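You operate a simulated robot arm through the tools that you are given. There is no shell and no other tool.

The job below is to be done with a simulated robot arm. You get a single attempt, and the scene is never put back.

## Task
Strip the blue block in the work table's vise and put it away.
Fine: its dial to FREE; pin into the rack's free hole before the vise lever is freed; jaw slid open; block onto the rubber mat.
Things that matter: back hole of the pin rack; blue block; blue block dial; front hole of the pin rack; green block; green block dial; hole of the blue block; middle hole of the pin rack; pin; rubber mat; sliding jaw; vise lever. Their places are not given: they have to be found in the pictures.

It is judged by the outcome, as a careful person would: the job done as asked, and still so three seconds after it is handed in. It fails if anything else is knocked over, pushed out of place, dropped, spilled or broken.

## Robot
A 7-joint arm with a two-finger parallel gripper, fixed in place. Base frame: the origin is at the foot of the arm, x ahead of it, y to its left, z up; the work surface is at about z = 860. Readings come in mm, rad, newtons and seconds.
Its first joint turns from -2.601 to 2.601 rad. Payload 3.43 kg.
The tool frame sits at the grasp point between the pads (the TCP): z along the fingers, y along the line on which they close. The tips reach 30 mm beyond it. The gripper opens to 94 mm. The fingers are 28 mm wide and 10 mm thick; the gripper's body (50 by 96 mm) begins 55 mm behind the TCP.
Orientation is told as [roll, pitch, yaw] about the base's x, y, z axes, in that order, counted from this pose: with the fingers straight down and closing along the base's y, the tool's x points along the base's -x, its y along +y and its z along -z.

## Interface
- The arm moves only by the tool servo_tool. Its argument "targets" is a list that holds one entry, the list of rows, each a list of 6 numbers: the shift along the tool's x, y, z in mm, then the turn, a rotation vector about the tool's x, y, z in rad. In form: [[[x, y, z, rx, ry, rz], ...]]. A call has 1 to 20 rows; each row shifts and turns the commanded pose from where the row before left it, along the tool's axes as they then stand. "gripper" is the opening in per cent of the stroke, from 0 (shut) to 100 (fully open), set as the call begins (left out, the last holds). Rows are played at 5 a second. More than 50 mm and 0.15 rad between two rows, or a gripper value outside its range, and nothing of the call is played. A pose out of reach is approached as far as the arm can. The call stops where the force on the tool passes 60 N (or 10 N more than at its start, if that is more) or the arm is blocked; 0.2 s more then pass. The fingers move at their own pace (about 45 mm/s each) and stop on an object; they squeeze with about 24 N. The grip force told is the motor's: it shows also when the fingers shut on nothing. Time passes only in rows, and 0.2 s behind the last, so rows that do not move let the fingers close. The reply holds the time, the measured pose of the TCP, the force on the tool along the base axes, the opening and the grip force, in the units named above and with some noise, with the torque about the TCP (base axes, N m) and any sound that the robot's microphone picked up.
- Cameras (640 x 400 px; columns grow to the right, rows downward): "scene" is fixed at [401.8, -504.4, 1471.8]; the picture's right is [-0.99, -0.15, 0.00], its down [-0.11, 0.73, -0.67] and it looks along [0.10, -0.67, -0.74] (base axes); focal length 323 px, centre (320, 200). "wrist" rides on the gripper at [76, 14, -103] in the tool frame; the picture's right is [-0.18, 0.98, 0.00], its down [-0.75, -0.14, -0.64] and it looks along [-0.63, -0.12, 0.77] (tool axes); focal length 243 px, centre (320, 200).
- get_image(camera): a new picture of that camera. The clock stands still meanwhile.
- pixel_to_xyz(camera, pixels): for up to 12 pixels [column, row] of the newest picture of that camera ("zoom" is the newest enlarged one), the place [x, y, z] in the base frame of the surface seen there, good to about 2 mm, but the place of the scene camera against the robot may be out by one fixed shift of up to 12 mm in any direction. The clock stands still meanwhile.
- close_up(camera, box): a new picture of the part [left, top, right, bottom] of that camera's present view, enlarged. The clock stands still meanwhile.
- hand_in(): hands the job in; it is judged then, once.

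Leave the gripper open and the arm clear of the work at the hand-in unless told otherwise.

The tools are called as a command line: name --argument value ..., lists and objects as JSON in quotes. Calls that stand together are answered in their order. servo_tool: Moves the arm, as the interface text tells. Its arguments: {"type":"object","properties":{"targets":{"type":"array","items":{"type":"array","items":{"type":"array","items":{"type":"number"}}}},"gripper":{"type":"number"}},"required":["targets"]} The other tools are called the same way: get_image (camera) takes a picture; pixel_to_xyz (camera, pixels) gives the place of the surface under pixels of a picture; close_up (camera, box) takes an enlarged picture of a part of a camera's view; hand_in () hands the job in.

At the start:

```text
clock: 0.0
tool_pos: [307.7, -938.2, 1160.7]
ee_rot: [-0.001, 0.001, 0.0]
contact_force: [0.1, 0.0, 0.9]
torque: [-0.05, 0.0, -0.01]
gripper_width: 94.0
grasp_force: 0.0
```

scene: 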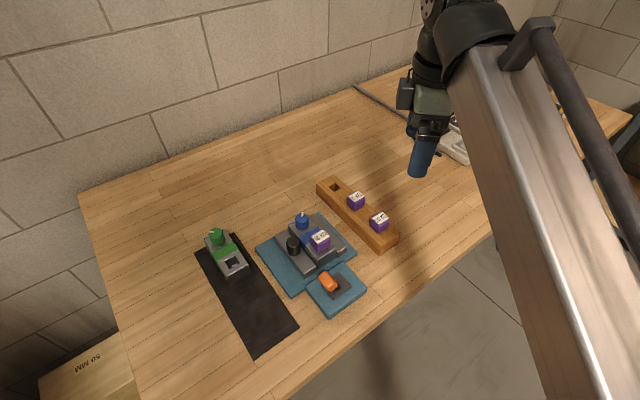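
wrist: 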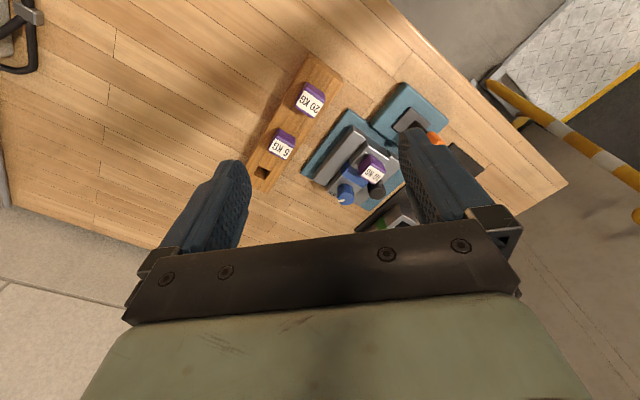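

I see a vise on a blue base with the blue block, a purple pin marked "10 KG" or similar, an orange lever, a wooden pin rack and a black mat with the green block on it. Next I take enlarged views of each of these.

close_up --camera "scene" --box '[240, 190, 400, 320]'

close_up --camera "scene" --box '[180, 210, 310, 360]'

close_up --camera "wrist" --box '[240, 50, 460, 230]'

```text
3.08 times, centred on (320, 255) of scene
```

zoom: 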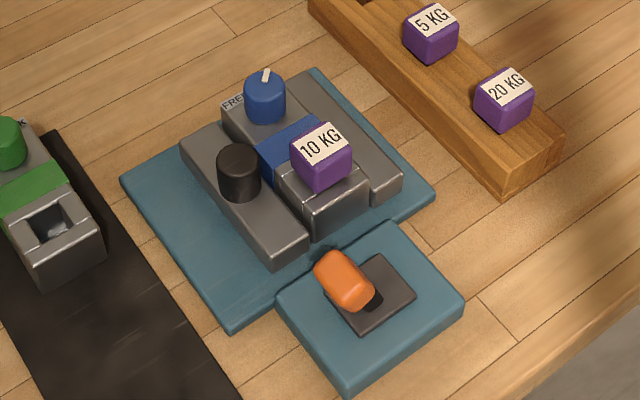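

```text
2.67 times, centred on (245, 285) of scene
```

zoom: 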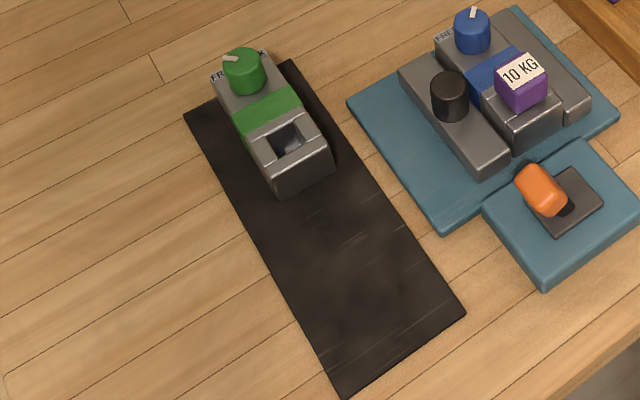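

```text
2.22 times, centred on (350, 140) of wrist
```

zoom: 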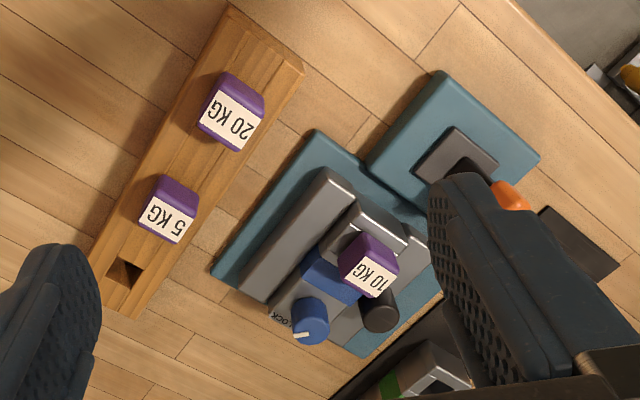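

The enlarged wrist view shows the rack's back hole (near [125,272]) empty. The 5 KG pin is in the middle, the 20 KG pin at the front, and the 10 KG pin is in the blue block. I now measure places in this zoom, since the wrist camera has no fixed offset, and in the scene view to find the scene offset.

pixel_to_xyz --camera "zoom" --pixels '[[125, 272], [168, 220], [232, 115], [368, 265], [310, 310], [378, 310], [328, 275], [365, 222], [290, 245], [510, 195], [455, 160], [160, 250]]'

pixel_to_xyz --camera "scene" --pixels '[[335, 187], [357, 199], [380, 221], [320, 240], [302, 218], [293, 241], [310, 232], [327, 284], [324, 254], [335, 236], [310, 263], [352, 282]]'

```text
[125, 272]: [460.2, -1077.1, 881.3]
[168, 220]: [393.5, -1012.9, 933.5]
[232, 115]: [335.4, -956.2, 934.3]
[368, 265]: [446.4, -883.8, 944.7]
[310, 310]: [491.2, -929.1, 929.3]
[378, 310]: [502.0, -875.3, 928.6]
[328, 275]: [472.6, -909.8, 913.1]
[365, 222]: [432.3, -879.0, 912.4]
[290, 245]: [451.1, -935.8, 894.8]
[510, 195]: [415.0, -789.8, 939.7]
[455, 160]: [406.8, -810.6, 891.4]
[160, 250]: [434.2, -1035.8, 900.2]
```

```text
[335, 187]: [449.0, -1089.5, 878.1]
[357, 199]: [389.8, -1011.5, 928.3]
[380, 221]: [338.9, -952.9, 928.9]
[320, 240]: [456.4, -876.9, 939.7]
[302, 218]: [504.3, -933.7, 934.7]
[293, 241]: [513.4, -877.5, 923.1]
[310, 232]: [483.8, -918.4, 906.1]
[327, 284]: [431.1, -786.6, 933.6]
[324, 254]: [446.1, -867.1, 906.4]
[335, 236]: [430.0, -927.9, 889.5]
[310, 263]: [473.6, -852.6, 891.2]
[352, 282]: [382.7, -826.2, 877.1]
```

The wrist readings put the 10 KG pin head near (446,-884,945), the dial near (491,-929,929), the black knob near (502,-875,929), the lever handle near (415,-790,940) and the back hole near (460,-1077). Next I move closer above the vise to read the dial and labels.

servo_tool --targets '[[[-20, 8, 25, 0, 0, 0], [-20, 8, 25, 0, 0, 0], [-20, 8, 25, 0, 0, 0], [-20, 8, 25, 0, 0, 0], [0, 0, 0, 0, 0, 0]]]'

get_image --camera "wrist"

get_image --camera "scene"

```text
clock: 1.2
tool_pos: [389.6, -906.9, 1060.3]
ee_rot: [-0.001, 0.0, -0.001]
contact_force: [-0.1, -0.1, -0.8]
torque: [0.03, 0.0, 0.04]
gripper_width: 94.1
grasp_force: 0.2
```

```text
taken
```

wrist: 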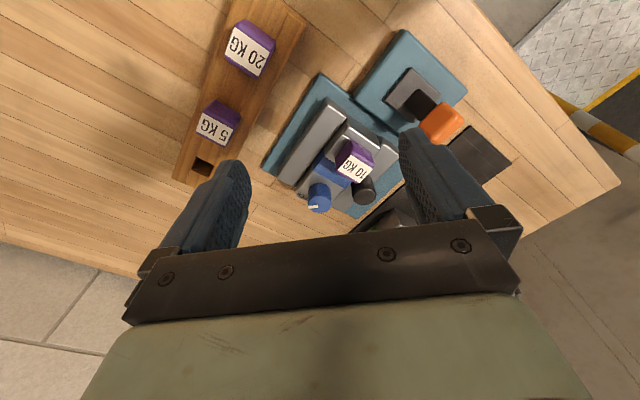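

```text
taken
```

scene: 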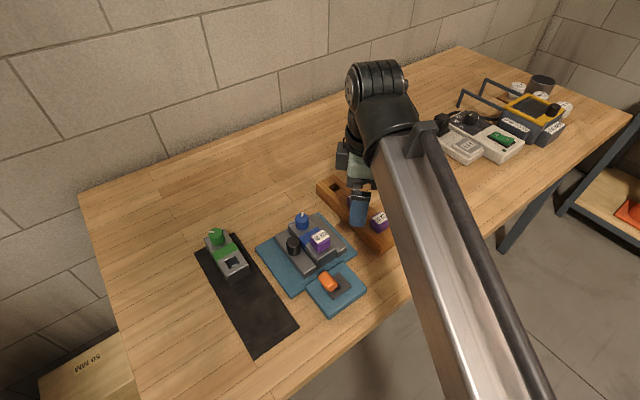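

The arm moved as expected. Now I enlarge the wrist view around the vise and dial.

close_up --camera "wrist" --box '[260, 90, 420, 230]'

close_up --camera "scene" --box '[255, 200, 365, 270]'

close_up --camera "scene" --box '[290, 255, 380, 320]'

close_up --camera "scene" --box '[195, 215, 275, 285]'

```text
2.86 times, centred on (340, 160) of wrist
```

zoom: 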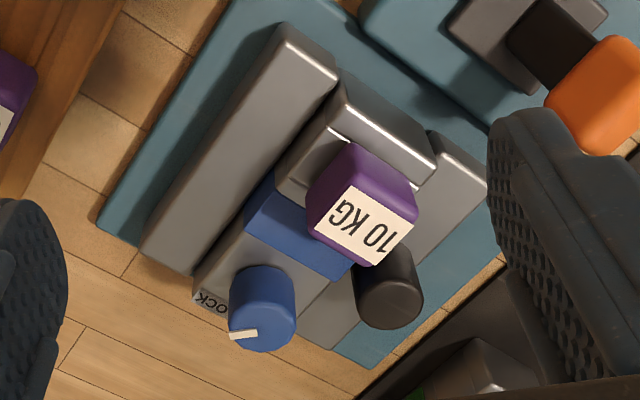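

```text
5.71 times, centred on (310, 235) of scene
```

zoom: 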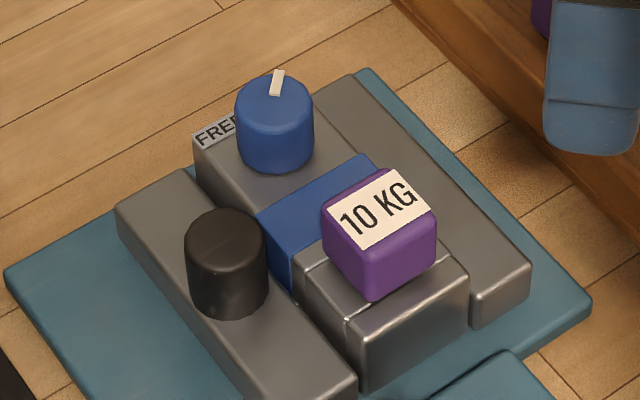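

```text
6.15 times, centred on (335, 288) of scene
```

zoom: 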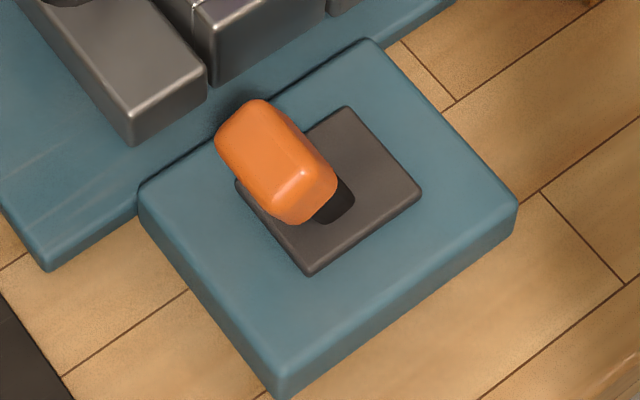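

```text
5.71 times, centred on (235, 250) of scene
```

zoom: 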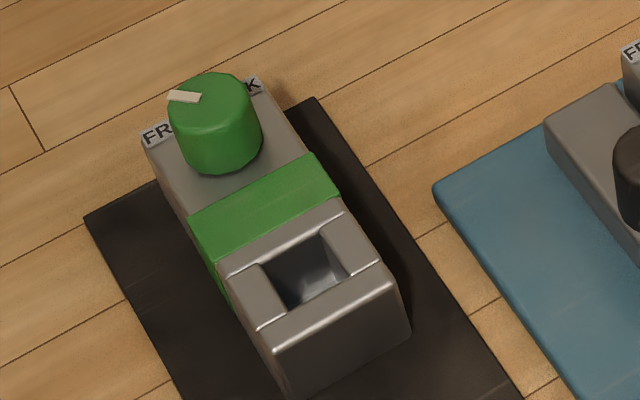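

The blue dial's tick points at LOCK (back right corner in the scene view) and the green dial's tick points at FREE (back left). So the blue dial needs roughly 100° counterclockwise seen from above. The rack's back hole is far, about 1171 mm from the base, so I test at safe height whether the arm gets above it with the tool straight down.

servo_tool --targets '[[[-15, -30, 0, 0, 0, 0], [-15, -30, 0, 0, 0, 0], [-15, -30, 0, 0, 0, 0], [-15, -30, 0, 0, 0, 0], [-10, -30, 0, 0, 0, 0], [0, -20, 0, 0, 0, 0], [0, 0, 0, 0, 0, 0]]]'

get_image --camera "wrist"

get_image --camera "scene"

```text
clock: 2.8
tool_pos: [452.5, -1070.8, 1058.1]
ee_rot: [-0.003, 0.001, 0.001]
contact_force: [0.7, 0.4, 0.4]
torque: [0.02, 0.01, -0.06]
gripper_width: 94.0
grasp_force: 0.2
out of reach, approached as far as the arm can: row 6
```

```text
taken
```

wrist: 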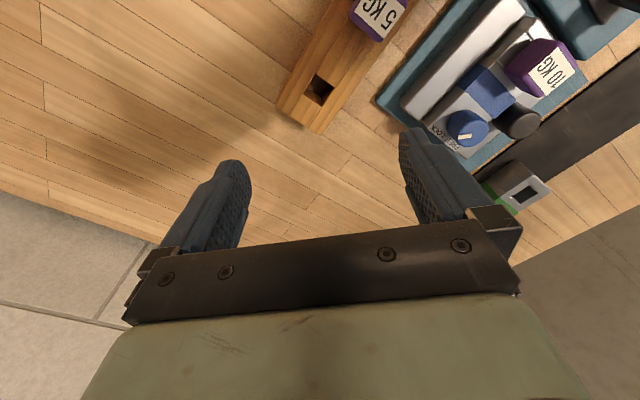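

```text
taken
```

scene: 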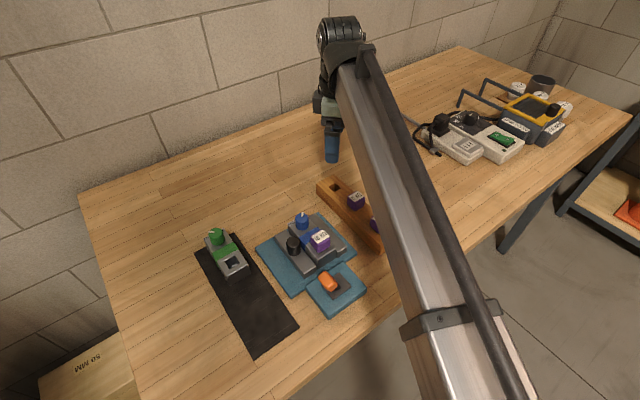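

The arm reaches (452,-1071) with the tool down at this height, about 1163 mm from the base, which is nearly at the back hole. From here the wrist camera sees the back hole near (320,90) and the dial near (466,130) well. I enlarge both.

close_up --camera "wrist" --box '[270, 50, 370, 140]'

pixel_to_xyz --camera "wrist" --pixels '[[302, 89], [319, 72], [337, 89], [319, 107], [306, 88], [332, 90], [278, 104], [316, 133], [340, 110], [300, 110], [330, 122], [345, 75]]'

close_up --camera "wrist" --box '[400, 40, 600, 170]'

```text
4.44 times, centred on (320, 95) of wrist
```

zoom: 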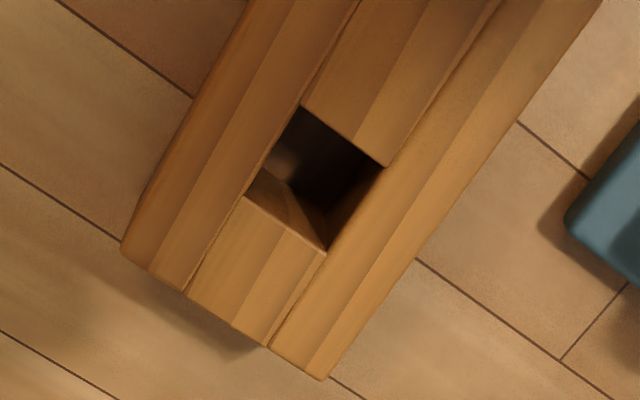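

```text
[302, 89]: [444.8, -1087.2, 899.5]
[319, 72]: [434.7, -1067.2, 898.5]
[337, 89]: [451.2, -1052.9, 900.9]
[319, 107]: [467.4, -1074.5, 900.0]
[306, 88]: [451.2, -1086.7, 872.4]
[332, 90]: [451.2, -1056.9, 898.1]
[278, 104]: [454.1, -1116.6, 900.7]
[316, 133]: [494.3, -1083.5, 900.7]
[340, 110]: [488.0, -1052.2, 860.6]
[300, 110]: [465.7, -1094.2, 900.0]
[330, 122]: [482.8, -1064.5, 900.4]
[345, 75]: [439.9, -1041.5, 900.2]
```

```text
3.08 times, centred on (500, 105) of wrist
```

zoom: 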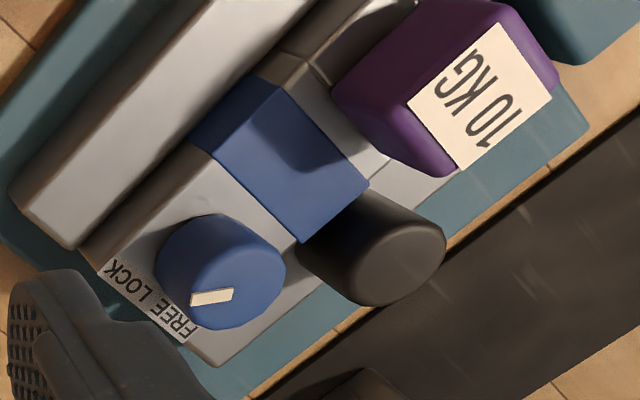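

In this zoom I can read the strip behind the dial, with LOCK at the left (150,290) and FREE at the right (180,320). The tick runs from (232,293) to (192,300), pointing to the LOCK side. I now measure the dial, labels, block and knob points in this zoom.

pixel_to_xyz --camera "zoom" --pixels '[[194, 300], [231, 294], [205, 326], [283, 272], [235, 285], [115, 268], [180, 325], [217, 365], [85, 250], [302, 240], [369, 186], [210, 148]]'

pixel_to_xyz --camera "zoom" --pixels '[[408, 95], [495, 25], [550, 100], [458, 170], [480, 97], [400, 265], [440, 240], [390, 303], [355, 262], [10, 185], [75, 248], [258, 75]]'

```text
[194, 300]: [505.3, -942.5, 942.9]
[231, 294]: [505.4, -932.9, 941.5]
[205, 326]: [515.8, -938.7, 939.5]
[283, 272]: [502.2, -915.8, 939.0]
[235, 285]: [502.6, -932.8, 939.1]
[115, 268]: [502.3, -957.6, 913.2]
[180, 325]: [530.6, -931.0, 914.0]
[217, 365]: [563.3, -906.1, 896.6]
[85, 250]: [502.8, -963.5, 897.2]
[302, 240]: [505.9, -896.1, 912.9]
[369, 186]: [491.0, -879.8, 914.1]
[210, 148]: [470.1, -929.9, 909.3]
```

```text
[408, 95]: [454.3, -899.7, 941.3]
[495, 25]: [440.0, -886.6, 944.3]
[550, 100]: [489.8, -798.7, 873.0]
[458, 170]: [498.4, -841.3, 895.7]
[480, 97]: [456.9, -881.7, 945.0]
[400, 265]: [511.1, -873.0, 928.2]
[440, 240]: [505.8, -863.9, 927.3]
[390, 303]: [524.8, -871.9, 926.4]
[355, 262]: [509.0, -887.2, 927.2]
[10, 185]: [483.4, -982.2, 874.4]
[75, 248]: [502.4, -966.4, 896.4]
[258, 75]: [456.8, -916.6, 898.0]
```

The dial top is at z≈939 with its centre near (503,-930) and a radius of about 14. The tick points along -y, and FREE lies in the +x direction from the dial centre. Next I move over to look at the lever closely, staying at z≈1060.

servo_tool --targets '[[[17, 30, 0, 0, 0, 0], [17, 30, 0, 0, 0, 0], [17, 30, 0, 0, 0, 0], [17, 30, 0, 0, 0, 0], [17, 30, 0, 0, 0, 0], [17, 30, 0, 0, 0, 0], [17, 30, 0, 0, 0, 0], [17, 30, 0, 0, 0, 0], [17, 30, 0, 0, 0, 0], [17, 30, 0, 0, 0, 0], [0, 0, 0, 0, 0, 0]]]'

get_image --camera "wrist"

get_image --camera "scene"

```text
clock: 5.2
tool_pos: [281.1, -770.2, 1059.6]
ee_rot: [0.001, 0.0, -0.001]
contact_force: [0.1, 0.2, -0.2]
torque: [-0.01, 0.01, -0.01]
gripper_width: 93.9
grasp_force: 0.1
```

```text
taken
```

wrist: 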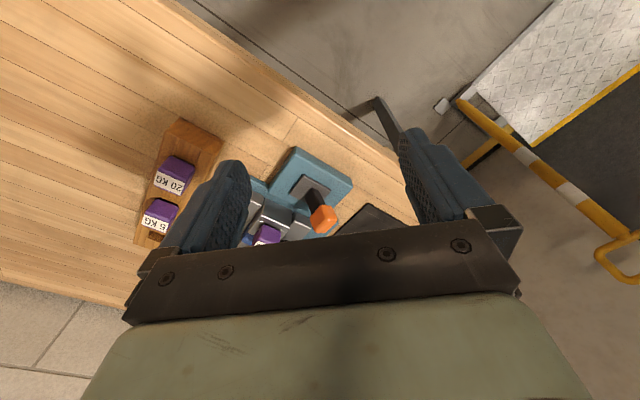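

```text
taken
```

scene: 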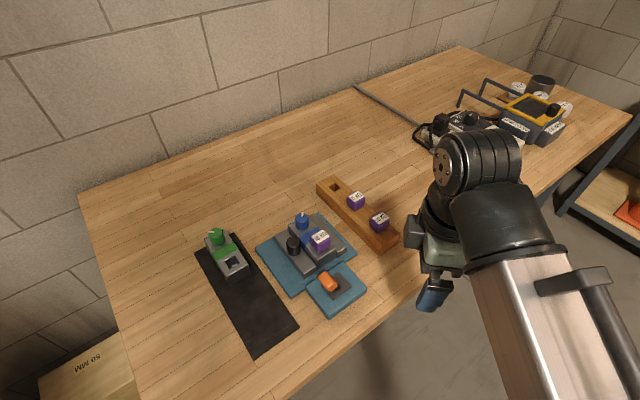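

The lever is now seen between the fingers near (320,205). I enlarge it in both cameras.

close_up --camera "wrist" --box '[245, 140, 365, 240]'

pixel_to_xyz --camera "zoom" --pixels '[[405, 355], [430, 330], [370, 310], [430, 380], [340, 280], [300, 210], [230, 255], [345, 170], [395, 225], [260, 40], [120, 160], [560, 170]]'

close_up --camera "scene" --box '[290, 255, 380, 320]'

pixel_to_xyz --camera "zoom" --pixels '[[235, 125], [265, 110], [300, 170], [290, 205], [335, 205], [330, 120], [350, 110], [420, 190], [310, 270], [240, 185], [370, 45], [515, 205]]'

```text
4.00 times, centred on (305, 190) of wrist
```

zoom: 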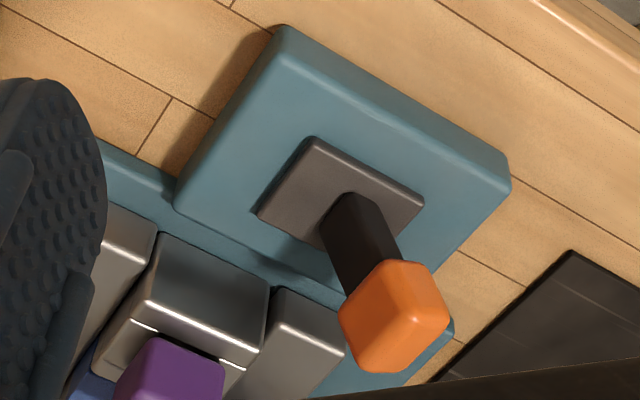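

```text
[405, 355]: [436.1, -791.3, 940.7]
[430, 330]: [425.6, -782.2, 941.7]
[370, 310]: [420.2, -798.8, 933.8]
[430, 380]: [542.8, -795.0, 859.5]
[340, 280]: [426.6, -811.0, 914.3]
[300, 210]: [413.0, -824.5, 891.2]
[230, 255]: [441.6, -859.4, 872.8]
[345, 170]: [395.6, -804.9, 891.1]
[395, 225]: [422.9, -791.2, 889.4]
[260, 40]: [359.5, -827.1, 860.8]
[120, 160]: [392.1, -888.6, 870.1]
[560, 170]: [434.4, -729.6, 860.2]
```

```text
6.15 times, centred on (335, 288) of scene
```

zoom: 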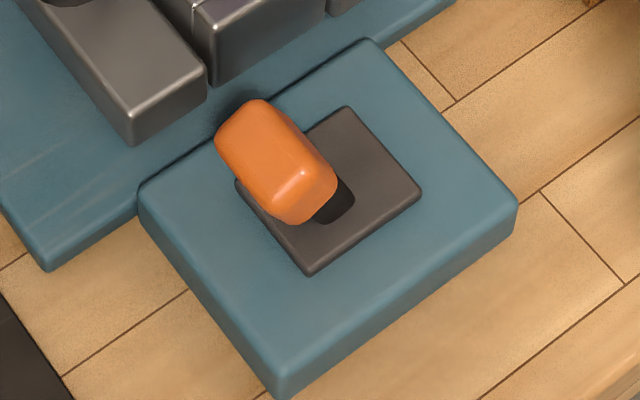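

```text
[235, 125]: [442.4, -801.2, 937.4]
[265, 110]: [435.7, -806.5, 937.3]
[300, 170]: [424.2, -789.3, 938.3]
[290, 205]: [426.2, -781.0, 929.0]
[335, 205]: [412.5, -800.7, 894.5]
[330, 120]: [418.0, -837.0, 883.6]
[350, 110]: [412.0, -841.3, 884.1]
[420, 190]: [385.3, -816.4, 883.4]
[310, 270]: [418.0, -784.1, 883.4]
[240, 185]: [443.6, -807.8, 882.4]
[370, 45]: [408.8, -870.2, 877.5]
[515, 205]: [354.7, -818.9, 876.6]
```

The lever is an orange grip on a black shaft rising from a dark plate. The shaft leans from the plate centre (around (412,-812)) toward +x,+y, and the grip top is at z≈941. I move closer (fingertips at z≈970, above everything here) to see how it leans.

servo_tool --targets '[[[-20, -4, 15, 0, 0, 0], [-20, -4, 15, 0, 0, 0], [-20, -4, 15, 0, 0, 0], [-5, -4, 15, 0, 0, 0], [0, 0, 0, 0, 0, 0]]]'

get_image --camera "wrist"

close_up --camera "wrist" --box '[240, 90, 420, 230]'

```text
clock: 6.4
tool_pos: [348.6, -785.2, 998.0]
ee_rot: [-0.001, 0.001, -0.001]
contact_force: [0.0, 0.2, -0.5]
torque: [0.0, 0.06, 0.0]
gripper_width: 94.2
grasp_force: 0.1
```

```text
taken
```

wrist: 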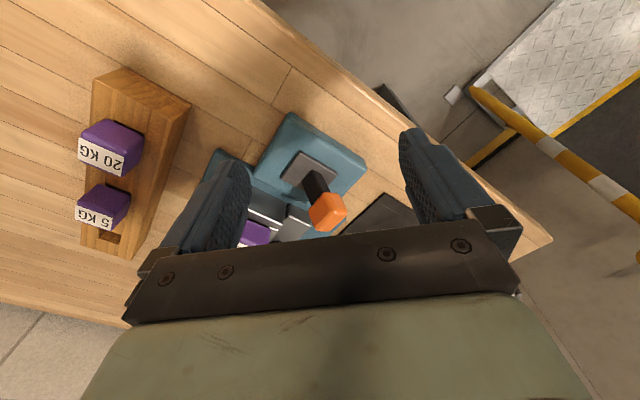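

```text
2.86 times, centred on (330, 160) of wrist
```

zoom: 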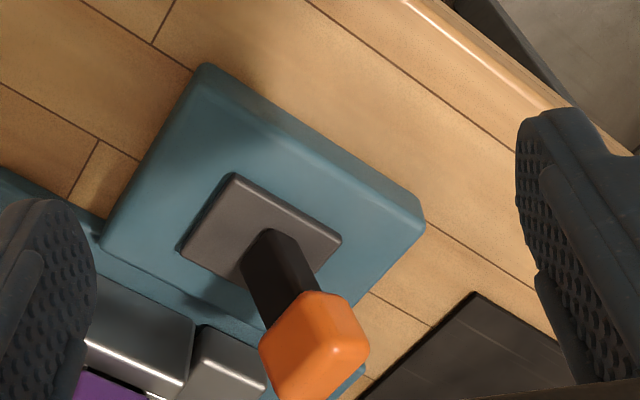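

The shaft base is near zoom pixel (270,240) and the orange grip's end face near (325,340). I measure points on the shaft, grip and plate.

pixel_to_xyz --camera "zoom" --pixels '[[235, 175], [340, 238], [182, 248], [268, 232], [285, 265], [262, 285], [312, 295], [355, 318], [366, 352], [318, 345], [275, 335], [265, 355]]'

pixel_to_xyz --camera "wrist" --pixels '[[313, 195], [340, 195], [345, 212], [328, 205], [322, 222], [310, 208], [318, 185], [312, 175], [330, 228], [340, 225], [333, 195], [325, 195]]'

```text
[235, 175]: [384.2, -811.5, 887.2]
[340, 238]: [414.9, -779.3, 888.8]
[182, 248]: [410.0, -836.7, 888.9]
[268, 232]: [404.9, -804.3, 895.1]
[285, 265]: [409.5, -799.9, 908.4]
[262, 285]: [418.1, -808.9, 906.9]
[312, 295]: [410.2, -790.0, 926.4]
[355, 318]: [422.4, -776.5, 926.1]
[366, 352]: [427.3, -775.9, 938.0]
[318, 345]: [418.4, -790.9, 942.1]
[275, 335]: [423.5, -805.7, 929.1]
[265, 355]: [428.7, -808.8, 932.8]
```

```text
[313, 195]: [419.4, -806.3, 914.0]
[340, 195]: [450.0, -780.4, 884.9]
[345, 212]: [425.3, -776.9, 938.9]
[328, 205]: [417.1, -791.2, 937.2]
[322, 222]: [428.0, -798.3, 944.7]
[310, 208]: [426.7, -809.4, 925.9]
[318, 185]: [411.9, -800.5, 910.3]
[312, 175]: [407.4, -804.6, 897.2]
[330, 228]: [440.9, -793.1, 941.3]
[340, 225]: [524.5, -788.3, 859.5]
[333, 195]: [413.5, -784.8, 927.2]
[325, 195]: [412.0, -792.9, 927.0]
```

The plate centre is near (412.5,-808) and the grip top centre near (427,-791). So the lever leans about 24° toward the direction (+0.69,+0.72), which is sideways to the block and toward the mat side. Freeing it should mean swinging it the other way. To calibrate the scene camera's shift and find the mat, I measure matching pad corners in both cameras and the mat corners and green block in the scene view.

pixel_to_xyz --camera "zoom" --pixels '[[207, 72], [418, 220], [106, 242], [236, 176], [338, 239], [183, 248]]'

get_image --camera "scene"

close_up --camera "scene" --box '[185, 215, 385, 355]'

```text
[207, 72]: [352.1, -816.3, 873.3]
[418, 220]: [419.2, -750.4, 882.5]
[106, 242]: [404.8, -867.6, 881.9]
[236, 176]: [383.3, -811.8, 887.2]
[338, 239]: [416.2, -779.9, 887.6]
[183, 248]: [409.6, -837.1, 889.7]
```

```text
taken
```

scene: 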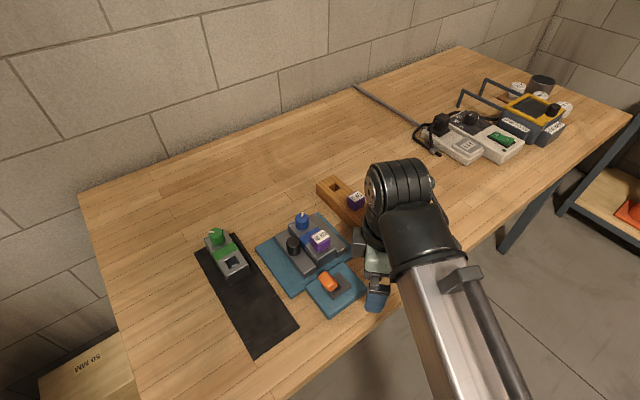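

```text
2.86 times, centred on (285, 285) of scene
```

zoom: 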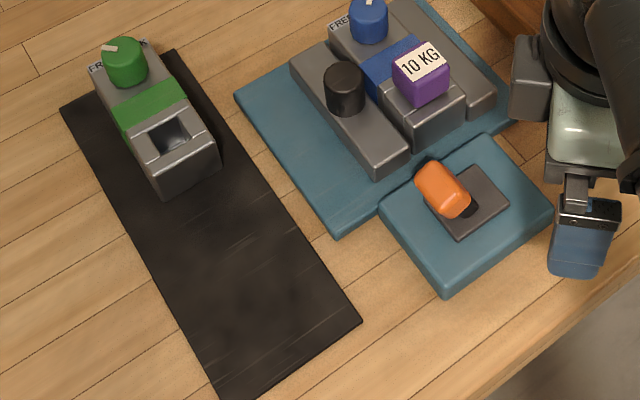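

Comparing the plate corners, scene readings must be corrected by about (-2,+4.4,+4.7). Now I measure the mat corners and the green block in this scene zoom.

pixel_to_xyz --camera "zoom" --pixels '[[64, 110], [174, 55], [356, 322], [233, 395], [95, 75], [160, 195], [218, 155], [200, 110], [125, 65], [230, 300], [250, 330], [170, 240]]'

pixel_to_xyz --camera "zoom" --pixels '[[292, 70], [370, 172], [405, 150], [405, 138], [462, 105], [495, 95], [390, 3], [335, 230], [237, 98], [345, 80], [328, 40], [382, 118]]'

```text
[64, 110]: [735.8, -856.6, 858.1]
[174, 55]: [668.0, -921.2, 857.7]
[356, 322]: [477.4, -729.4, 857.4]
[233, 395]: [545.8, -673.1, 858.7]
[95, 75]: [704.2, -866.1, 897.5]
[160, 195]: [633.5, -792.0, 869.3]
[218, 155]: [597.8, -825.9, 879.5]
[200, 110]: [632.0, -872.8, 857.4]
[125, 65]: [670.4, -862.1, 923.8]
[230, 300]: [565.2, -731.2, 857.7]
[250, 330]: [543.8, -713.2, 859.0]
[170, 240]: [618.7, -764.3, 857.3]
```

```text
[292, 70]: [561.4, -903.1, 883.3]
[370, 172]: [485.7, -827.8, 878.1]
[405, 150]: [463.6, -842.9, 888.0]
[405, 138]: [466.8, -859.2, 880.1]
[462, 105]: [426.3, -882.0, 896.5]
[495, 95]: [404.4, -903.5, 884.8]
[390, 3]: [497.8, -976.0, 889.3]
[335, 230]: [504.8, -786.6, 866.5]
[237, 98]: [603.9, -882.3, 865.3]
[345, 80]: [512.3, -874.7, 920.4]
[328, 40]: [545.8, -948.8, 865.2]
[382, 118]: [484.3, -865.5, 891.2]
```

The mat runs from its back edge (near (700,-885)) to its front edge (near (510,-697)), and the green block takes up the back half. The free front half is centred near (560,-750), which is about 935 mm from the base and reachable. Now I start with the dial. I rise a little and go to above it at (503,-930), z≈1020.

servo_tool --targets '[[[0, 0, -25, 0, 0, 0], [-30, -29, 0, 0, 0, 0], [-30, -29, 0, 0, 0, 0], [-30, -29, 0, 0, 0, 0], [-30, -29, 0, 0, 0, 0], [-34, -29, 0, 0, 0, 0], [0, 0, 0, 0, 0, 0]]]' --gripper 60

servo_tool --targets '[[[0, 0, 0, 0, 0, 0.145], [0, 0, 0, 0, 0, 0.145], [0, 0, 0, 0, 0, 0.145], [0, 0, 0, 0, 0, 0.145], [0, 0, 0, 0, 0, 0.145], [0, 0, 0, 0, 0, 0.145], [0, 0, 0, 0, 0, 0]]]'

get_image --camera "wrist"

get_image --camera "scene"

```text
clock: 8.0
tool_pos: [505.7, -932.0, 1020.7]
ee_rot: [0.002, -0.001, 0.002]
contact_force: [-1.0, 0.4, 0.1]
torque: [0.01, -0.03, 0.01]
gripper_width: 56.5
grasp_force: 0.2
```

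```text
clock: 9.6
tool_pos: [503.4, -929.9, 1021.7]
ee_rot: [0.0, 0.001, -0.872]
contact_force: [-0.7, -0.6, 1.2]
torque: [0.01, -0.03, 0.0]
gripper_width: 56.5
grasp_force: 0.1
```

```text
taken
```

wrist: 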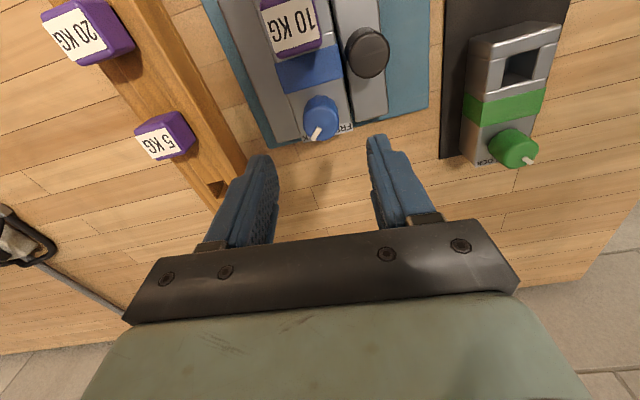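

```text
taken
```

scene: 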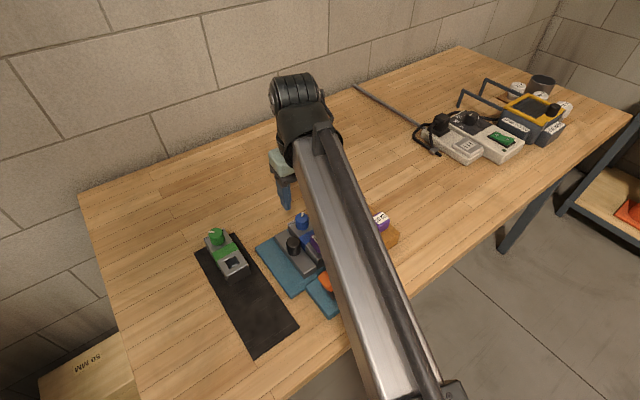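

This view lines up well with the block. I enlarge the dial and measure its top rim, and I also check the pin and the green dial.

close_up --camera "wrist" --box '[270, 70, 370, 150]'

pixel_to_xyz --camera "zoom" --pixels '[[282, 398], [305, 355], [255, 370], [255, 390], [320, 300], [380, 330], [395, 370], [320, 385], [230, 330], [470, 350], [360, 340], [290, 395]]'

close_up --camera "wrist" --box '[240, 0, 400, 150]'

close_up --camera "wrist" --box '[440, 80, 580, 190]'

```text
5.00 times, centred on (320, 110) of wrist
```

zoom: 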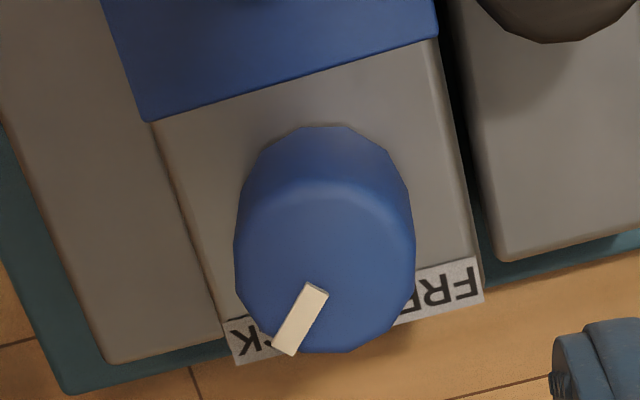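

```text
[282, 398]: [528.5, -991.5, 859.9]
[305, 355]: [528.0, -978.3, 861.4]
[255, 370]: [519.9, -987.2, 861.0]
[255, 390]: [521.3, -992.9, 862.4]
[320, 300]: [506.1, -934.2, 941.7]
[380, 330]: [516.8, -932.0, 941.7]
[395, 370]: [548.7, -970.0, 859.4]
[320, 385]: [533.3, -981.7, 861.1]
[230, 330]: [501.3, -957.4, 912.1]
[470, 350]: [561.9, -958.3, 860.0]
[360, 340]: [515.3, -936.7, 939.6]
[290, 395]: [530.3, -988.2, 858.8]
```

```text
2.67 times, centred on (320, 75) of wrist
```

zoom: 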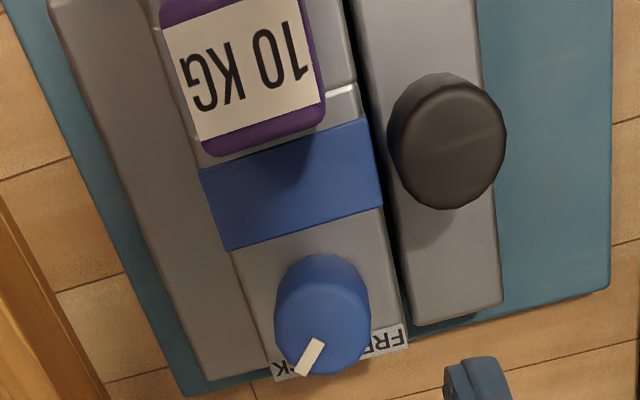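

```text
3.64 times, centred on (510, 135) of wrist
```

zoom: 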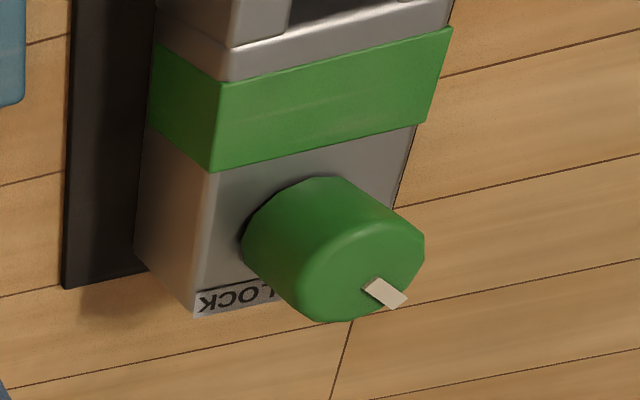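

The blue tick is at the LOCK end (lower left of the dial) and FREE is at the lower right. The green tick is turned to its FREE side. I measure the blue dial's rim and tick in wrist pixels, along with the green dial.

pixel_to_xyz --camera "wrist" --pixels '[[320.4, 123.6], [304.5, 123], [337, 123], [320.4, 109.5], [320.4, 138], [313.5, 140], [318.5, 128], [309, 112], [333, 112], [310, 134], [333, 134], [321, 99]]'

pixel_to_xyz --camera "zoom" --pixels '[[375, 283], [400, 305], [420, 245], [335, 225], [310, 290], [360, 265], [345, 318], [415, 290], [195, 310], [215, 172], [450, 30], [225, 85]]'

```text
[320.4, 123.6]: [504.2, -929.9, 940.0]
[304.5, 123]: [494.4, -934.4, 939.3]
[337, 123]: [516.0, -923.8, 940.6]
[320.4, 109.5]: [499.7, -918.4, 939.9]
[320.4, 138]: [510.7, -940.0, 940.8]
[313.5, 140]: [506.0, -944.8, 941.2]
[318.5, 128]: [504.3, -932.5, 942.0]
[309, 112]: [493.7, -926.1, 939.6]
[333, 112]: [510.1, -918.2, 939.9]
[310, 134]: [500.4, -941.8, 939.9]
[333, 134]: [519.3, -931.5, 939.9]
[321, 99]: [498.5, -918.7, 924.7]
```

```text
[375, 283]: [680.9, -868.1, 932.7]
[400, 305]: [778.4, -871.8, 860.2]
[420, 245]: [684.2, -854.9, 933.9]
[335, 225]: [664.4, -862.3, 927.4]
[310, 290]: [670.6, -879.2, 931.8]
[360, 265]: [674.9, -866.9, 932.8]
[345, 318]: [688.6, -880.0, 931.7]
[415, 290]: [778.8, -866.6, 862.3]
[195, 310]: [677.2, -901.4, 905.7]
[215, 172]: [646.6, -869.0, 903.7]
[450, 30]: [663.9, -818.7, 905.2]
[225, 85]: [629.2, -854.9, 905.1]
```

The dial centre is (505.4,-929.3) with its top at z≈940, and the tick points at about -88°. The FREE side is at about 0°, so it needs a turn of about +90°. I take a still reading to gauge pose noise before descending.

servo_tool --targets '[[[0, 0, 0, 0, 0, 0], [0, 0, 0, 0, 0, 0]]]'

servo_tool --targets '[[[0, 0, 0, 0, 0, 0]]]'

```text
clock: 10.2
tool_pos: [504.4, -930.5, 1022.3]
ee_rot: [-0.001, 0.002, -0.871]
contact_force: [-0.1, 0.4, 0.3]
torque: [-0.01, -0.03, 0.0]
gripper_width: 56.5
grasp_force: 0.2
```

```text
clock: 10.6
tool_pos: [503.7, -929.7, 1021.5]
ee_rot: [-0.002, 0.001, -0.871]
contact_force: [-0.3, 0.4, -0.5]
torque: [0.0, -0.02, 0.0]
gripper_width: 56.1
grasp_force: 0.1
```

The TCP sits at about (504,-930,1022). I go down 75 mm around the dial with a small correction, so the fingertips stop at z≈917, above the block top at 913. The fingers stay open 56 mm.

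servo_tool --targets '[[[-0.4, 1.6, 15, 0, 0, 0], [0, 0, 20, 0, 0, 0], [0, 0, 20, 0, 0, 0], [0, 0, 10, 0, 0, 0], [0, 0, 10, 0, 0, 0], [0, 0, 0, 0, 0, 0]]]'

get_image --camera "wrist"

close_up --camera "scene" --box '[230, 180, 370, 280]'

```text
clock: 12.0
tool_pos: [503.9, -929.3, 947.0]
ee_rot: [0.001, 0.001, -0.87]
contact_force: [0.3, 0.8, 0.2]
torque: [0.01, 0.0, -0.01]
gripper_width: 56.6
grasp_force: 0.2
```

```text
taken
```

wrist: 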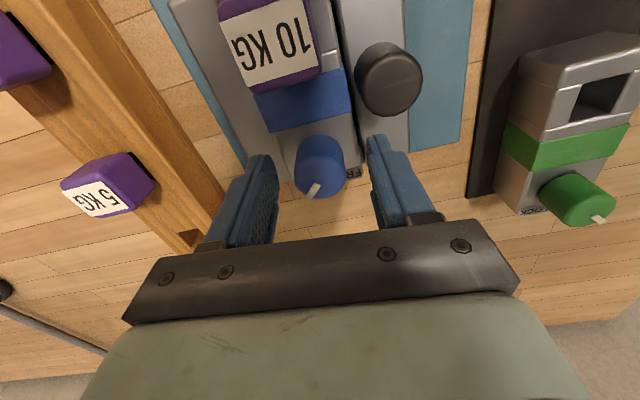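

```text
4.00 times, centred on (300, 230) of scene
```

zoom: 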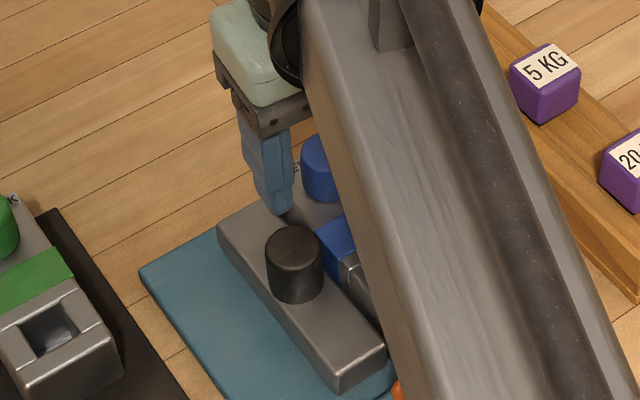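

The dial sits between the fingers, near (320,165) in the wrist view. I close the gripper on it.

servo_tool --targets '[[[0, 0, 0, 0, 0, 0], [0, 0, 0, 0, 0, 0], [0, 0, 0, 0, 0, 0], [0, 0, 0, 0, 0, 0]]]' --gripper 0

get_image --camera "wrist"

```text
clock: 13.0
tool_pos: [504.3, -928.8, 948.6]
ee_rot: [0.001, 0.001, -0.871]
contact_force: [-0.7, -1.9, -0.3]
torque: [-0.02, -0.02, 0.0]
gripper_width: 29.0
grasp_force: 24.3
```

```text
taken
```

wrist: 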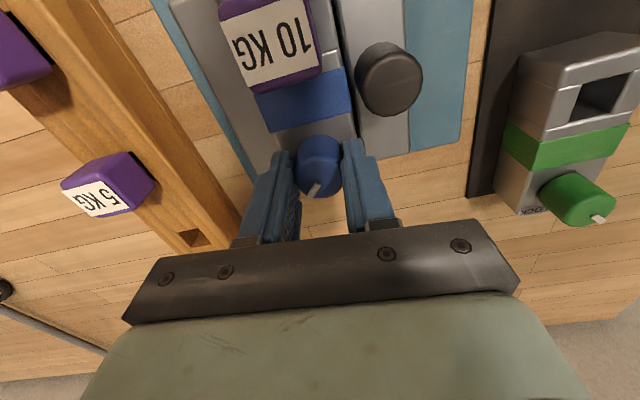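

The gripper holds the dial at 29 mm with 24 N. I turn counterclockwise (negative about the tool's z), first 0.5 rad, and check torque and sound.

servo_tool --targets '[[[0, 0, 0, 0, 0, -0.1], [0, 0, 0, 0, 0, -0.1], [0, 0, 0, 0, 0, -0.1], [0, 0, 0, 0, 0, -0.1], [0, 0, 0, 0, 0, -0.1]]]'

close_up --camera "wrist" --box '[250, 90, 410, 220]'

```text
clock: 14.2
tool_pos: [504.5, -929.7, 949.3]
ee_rot: [-0.001, 0.0, -0.369]
contact_force: [-0.4, -0.5, -1.8]
torque: [-0.13, -0.12, 0.02]
gripper_width: 28.9
grasp_force: 23.9
```

```text
3.08 times, centred on (330, 155) of wrist
```

zoom: 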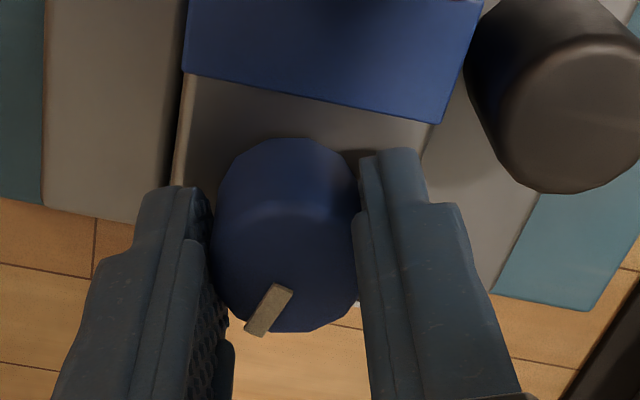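

The tick kept its place relative to the fingers while the block turned in view, so the dial turns with the grip. I continue by 0.9 rad.

servo_tool --targets '[[[0, 0, 0, 0, 0, -0.1], [0, 0, 0, 0, 0, -0.1], [0, 0, 0, 0, 0, -0.1], [0, 0, 0, 0, 0, -0.1], [0, 0, 0, 0, 0, -0.1], [0, 0, 0, 0, 0, -0.1], [0, 0, 0, 0, 0, -0.1], [0, 0, 0, 0, 0, -0.1], [0, 0, 0, 0, 0, -0.1]]]'

close_up --camera "wrist" --box '[250, 90, 410, 220]'

close_up --camera "scene" --box '[230, 180, 370, 280]'

```text
clock: 16.2
tool_pos: [505.5, -929.3, 948.2]
ee_rot: [0.001, 0.001, 0.532]
contact_force: [-0.6, -0.4, -0.3]
torque: [-0.05, -0.01, -0.01]
gripper_width: 28.8
grasp_force: 23.8
```

```text
3.08 times, centred on (330, 155) of wrist
```

zoom: 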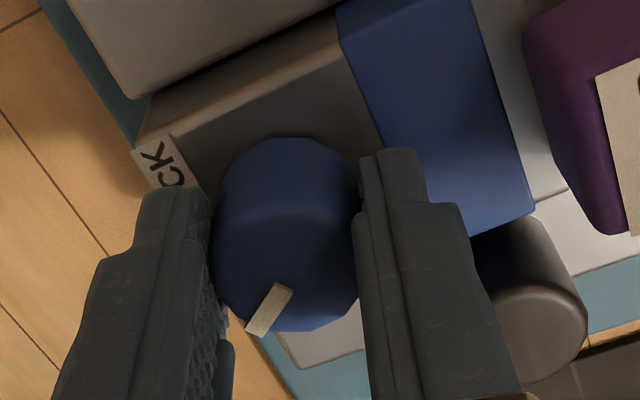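

```text
4.00 times, centred on (300, 230) of scene
```

zoom: 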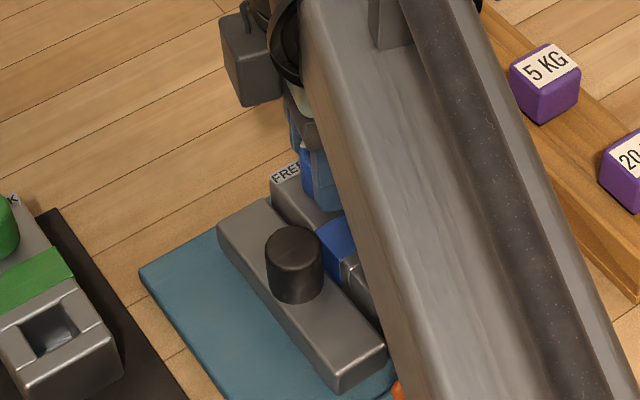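

80° is done without resistance. I turn the last 0.17 rad slowly while watching the torque.

servo_tool --targets '[[[0, 0, 0, 0, 0, -0.06], [0, 0, 0, 0, 0, -0.06], [0, 0, 0, 0, 0, -0.05], [0, 0, 0, 0, 0, 0]]]'

close_up --camera "wrist" --box '[250, 90, 410, 220]'

```text
clock: 17.2
tool_pos: [504.7, -929.7, 949.2]
ee_rot: [0.0, 0.0, 0.7]
contact_force: [-0.1, -0.3, -0.2]
torque: [-0.15, -0.1, -0.03]
gripper_width: 29.0
grasp_force: 24.5
```

```text
3.08 times, centred on (330, 155) of wrist
```

zoom: 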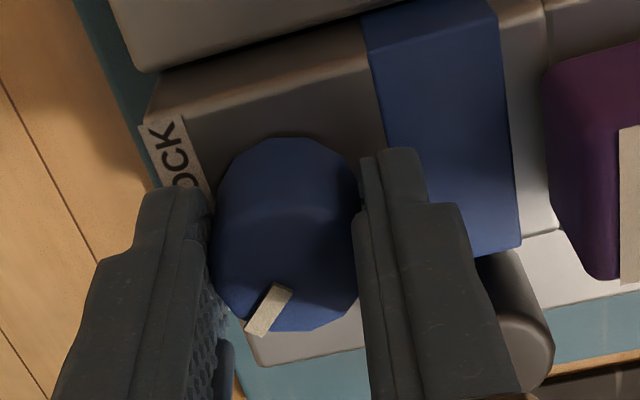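

The dial has turned about 90° with no sign of a stop. I open the fingers a little, go straight up and look.

servo_tool --targets '[[[0, 0, 0, 0, 0, 0], [0, 0, 0, 0, 0, 0], [0, 0, -15, 0, 0, 0], [0, 0, -25, 0, 0, 0], [0, 0, -30, 0, 0, 0], [0, 0, 0, 0, 0, 0]]]' --gripper 48

get_image --camera "wrist"

close_up --camera "wrist" --box '[250, 70, 390, 180]'

```text
clock: 18.6
tool_pos: [505.6, -927.0, 1019.1]
ee_rot: [0.0, -0.001, 0.699]
contact_force: [0.0, -0.8, -0.2]
torque: [-0.02, 0.02, 0.02]
gripper_width: 45.4
grasp_force: 0.1
```

```text
taken
```

wrist: 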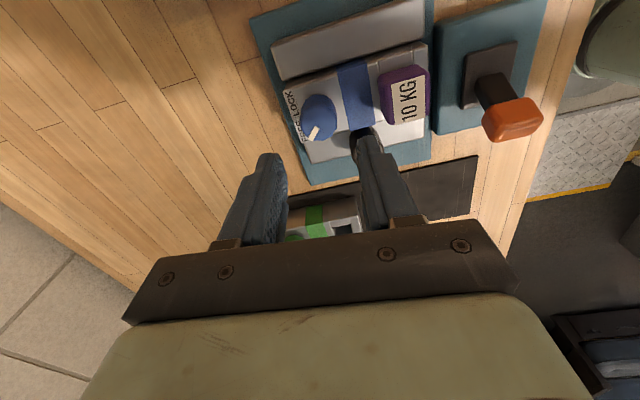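

```text
3.64 times, centred on (320, 125) of wrist
```

zoom: 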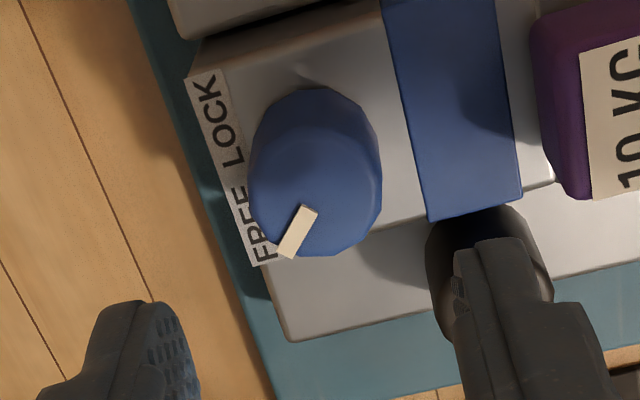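

The tick now points to the FREE end of the strip. I measure its angle and the label positions to see how close to symmetric it is.

pixel_to_xyz --camera "zoom" --pixels '[[308, 210], [288, 250], [252, 200], [380, 200], [315, 140], [320, 253], [207, 85], [265, 245], [190, 80], [262, 265], [428, 220], [520, 195]]'

close_up --camera "wrist" --box '[370, 40, 450, 140]'

pixel_to_xyz --camera "wrist" --pixels '[[378, 70], [427, 66], [430, 115], [385, 125], [405, 98], [392, 83], [424, 78], [427, 118], [402, 123], [275, 48], [428, 120], [430, 42]]'

```text
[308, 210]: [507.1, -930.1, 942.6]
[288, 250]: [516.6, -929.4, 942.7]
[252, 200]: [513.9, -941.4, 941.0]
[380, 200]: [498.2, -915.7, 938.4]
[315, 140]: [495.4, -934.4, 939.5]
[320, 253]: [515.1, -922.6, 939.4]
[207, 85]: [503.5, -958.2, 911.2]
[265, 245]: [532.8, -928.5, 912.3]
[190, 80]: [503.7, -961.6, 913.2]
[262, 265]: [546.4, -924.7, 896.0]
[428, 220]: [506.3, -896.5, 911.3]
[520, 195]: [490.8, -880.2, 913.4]
```

```text
4.00 times, centred on (410, 90) of wrist
```

zoom: 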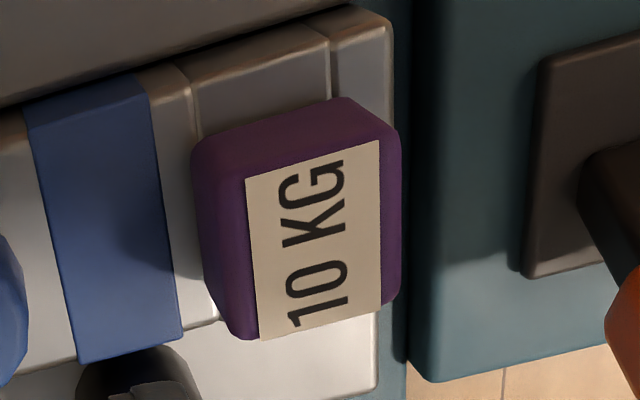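

```text
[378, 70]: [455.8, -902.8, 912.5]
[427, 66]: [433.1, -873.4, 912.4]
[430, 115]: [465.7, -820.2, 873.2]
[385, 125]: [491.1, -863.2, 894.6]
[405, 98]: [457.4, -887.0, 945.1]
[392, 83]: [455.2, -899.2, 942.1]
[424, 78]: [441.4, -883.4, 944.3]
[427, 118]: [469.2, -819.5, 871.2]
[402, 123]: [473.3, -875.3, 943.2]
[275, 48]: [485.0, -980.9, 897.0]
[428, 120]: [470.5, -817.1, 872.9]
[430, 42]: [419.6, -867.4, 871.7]
```

The tick is at about +2° to +4°, against a FREE mark at about 0° (the strip runs along 45°), so it is set to FREE within a few degrees. Next is the pin, and I measure its head corners in this zoom.

pixel_to_xyz --camera "zoom" --pixels '[[247, 182], [378, 143], [380, 298], [262, 337], [315, 240], [240, 250], [390, 220], [310, 155], [320, 322], [205, 200], [300, 115], [395, 140]]'

pixel_to_xyz --camera "zoom" --pixels '[[30, 125], [148, 85], [78, 360], [182, 335], [330, 50], [385, 15], [365, 390], [385, 320], [205, 130], [215, 318], [10, 120], [60, 330]]'

```text
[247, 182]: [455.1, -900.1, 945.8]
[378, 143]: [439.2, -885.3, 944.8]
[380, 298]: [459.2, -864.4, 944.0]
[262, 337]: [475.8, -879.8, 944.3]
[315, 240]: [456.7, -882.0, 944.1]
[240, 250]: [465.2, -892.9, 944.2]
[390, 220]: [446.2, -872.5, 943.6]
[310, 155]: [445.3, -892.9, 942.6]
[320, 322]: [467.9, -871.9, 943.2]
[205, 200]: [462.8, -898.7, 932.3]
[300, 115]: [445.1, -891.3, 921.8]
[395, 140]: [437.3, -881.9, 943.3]
```

```text
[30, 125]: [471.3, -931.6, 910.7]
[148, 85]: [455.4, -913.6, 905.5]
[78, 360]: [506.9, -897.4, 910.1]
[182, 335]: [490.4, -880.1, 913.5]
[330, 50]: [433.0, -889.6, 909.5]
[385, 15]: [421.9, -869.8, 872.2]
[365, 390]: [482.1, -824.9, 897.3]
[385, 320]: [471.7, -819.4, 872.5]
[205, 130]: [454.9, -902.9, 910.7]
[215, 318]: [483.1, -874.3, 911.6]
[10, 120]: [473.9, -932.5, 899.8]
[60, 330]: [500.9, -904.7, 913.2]
```

The pin head is centred at (456.5,-882.5), its sides are at 45°, its top is at z≈944 and it is about 30 mm wide. Before pulling it I want to know that the arm can work low over the rack's back hole. I rise, turn the tool to -45° (closing sideways across block and rack) and look at the rack.

servo_tool --targets '[[[0, 0, -30, 0, 0, 0.1], [0, 0, 0, 0, 0, 0.14], [0, 0, 0, 0, 0, 0.14], [0, 0, 0, 0, 0, 0.14], [0, 0, 0, 0, 0, 0.14], [0, 0, 0, 0, 0, 0.14], [0, 0, 0, 0, 0, 0.14], [0, 0, 0, 0, 0, 0.14], [0, 0, 0, 0, 0, 0.14], [0, 0, 0, 0, 0, 0.14], [0, 0, 0, 0, 0, 0.124], [0, 0, 0, 0, 0, 0]]]'

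```text
clock: 21.2
tool_pos: [504.5, -928.5, 1047.9]
ee_rot: [-0.001, -0.001, -0.786]
contact_force: [0.0, -0.9, -0.2]
torque: [0.02, -0.03, -0.01]
gripper_width: 45.3
grasp_force: 0.0
```

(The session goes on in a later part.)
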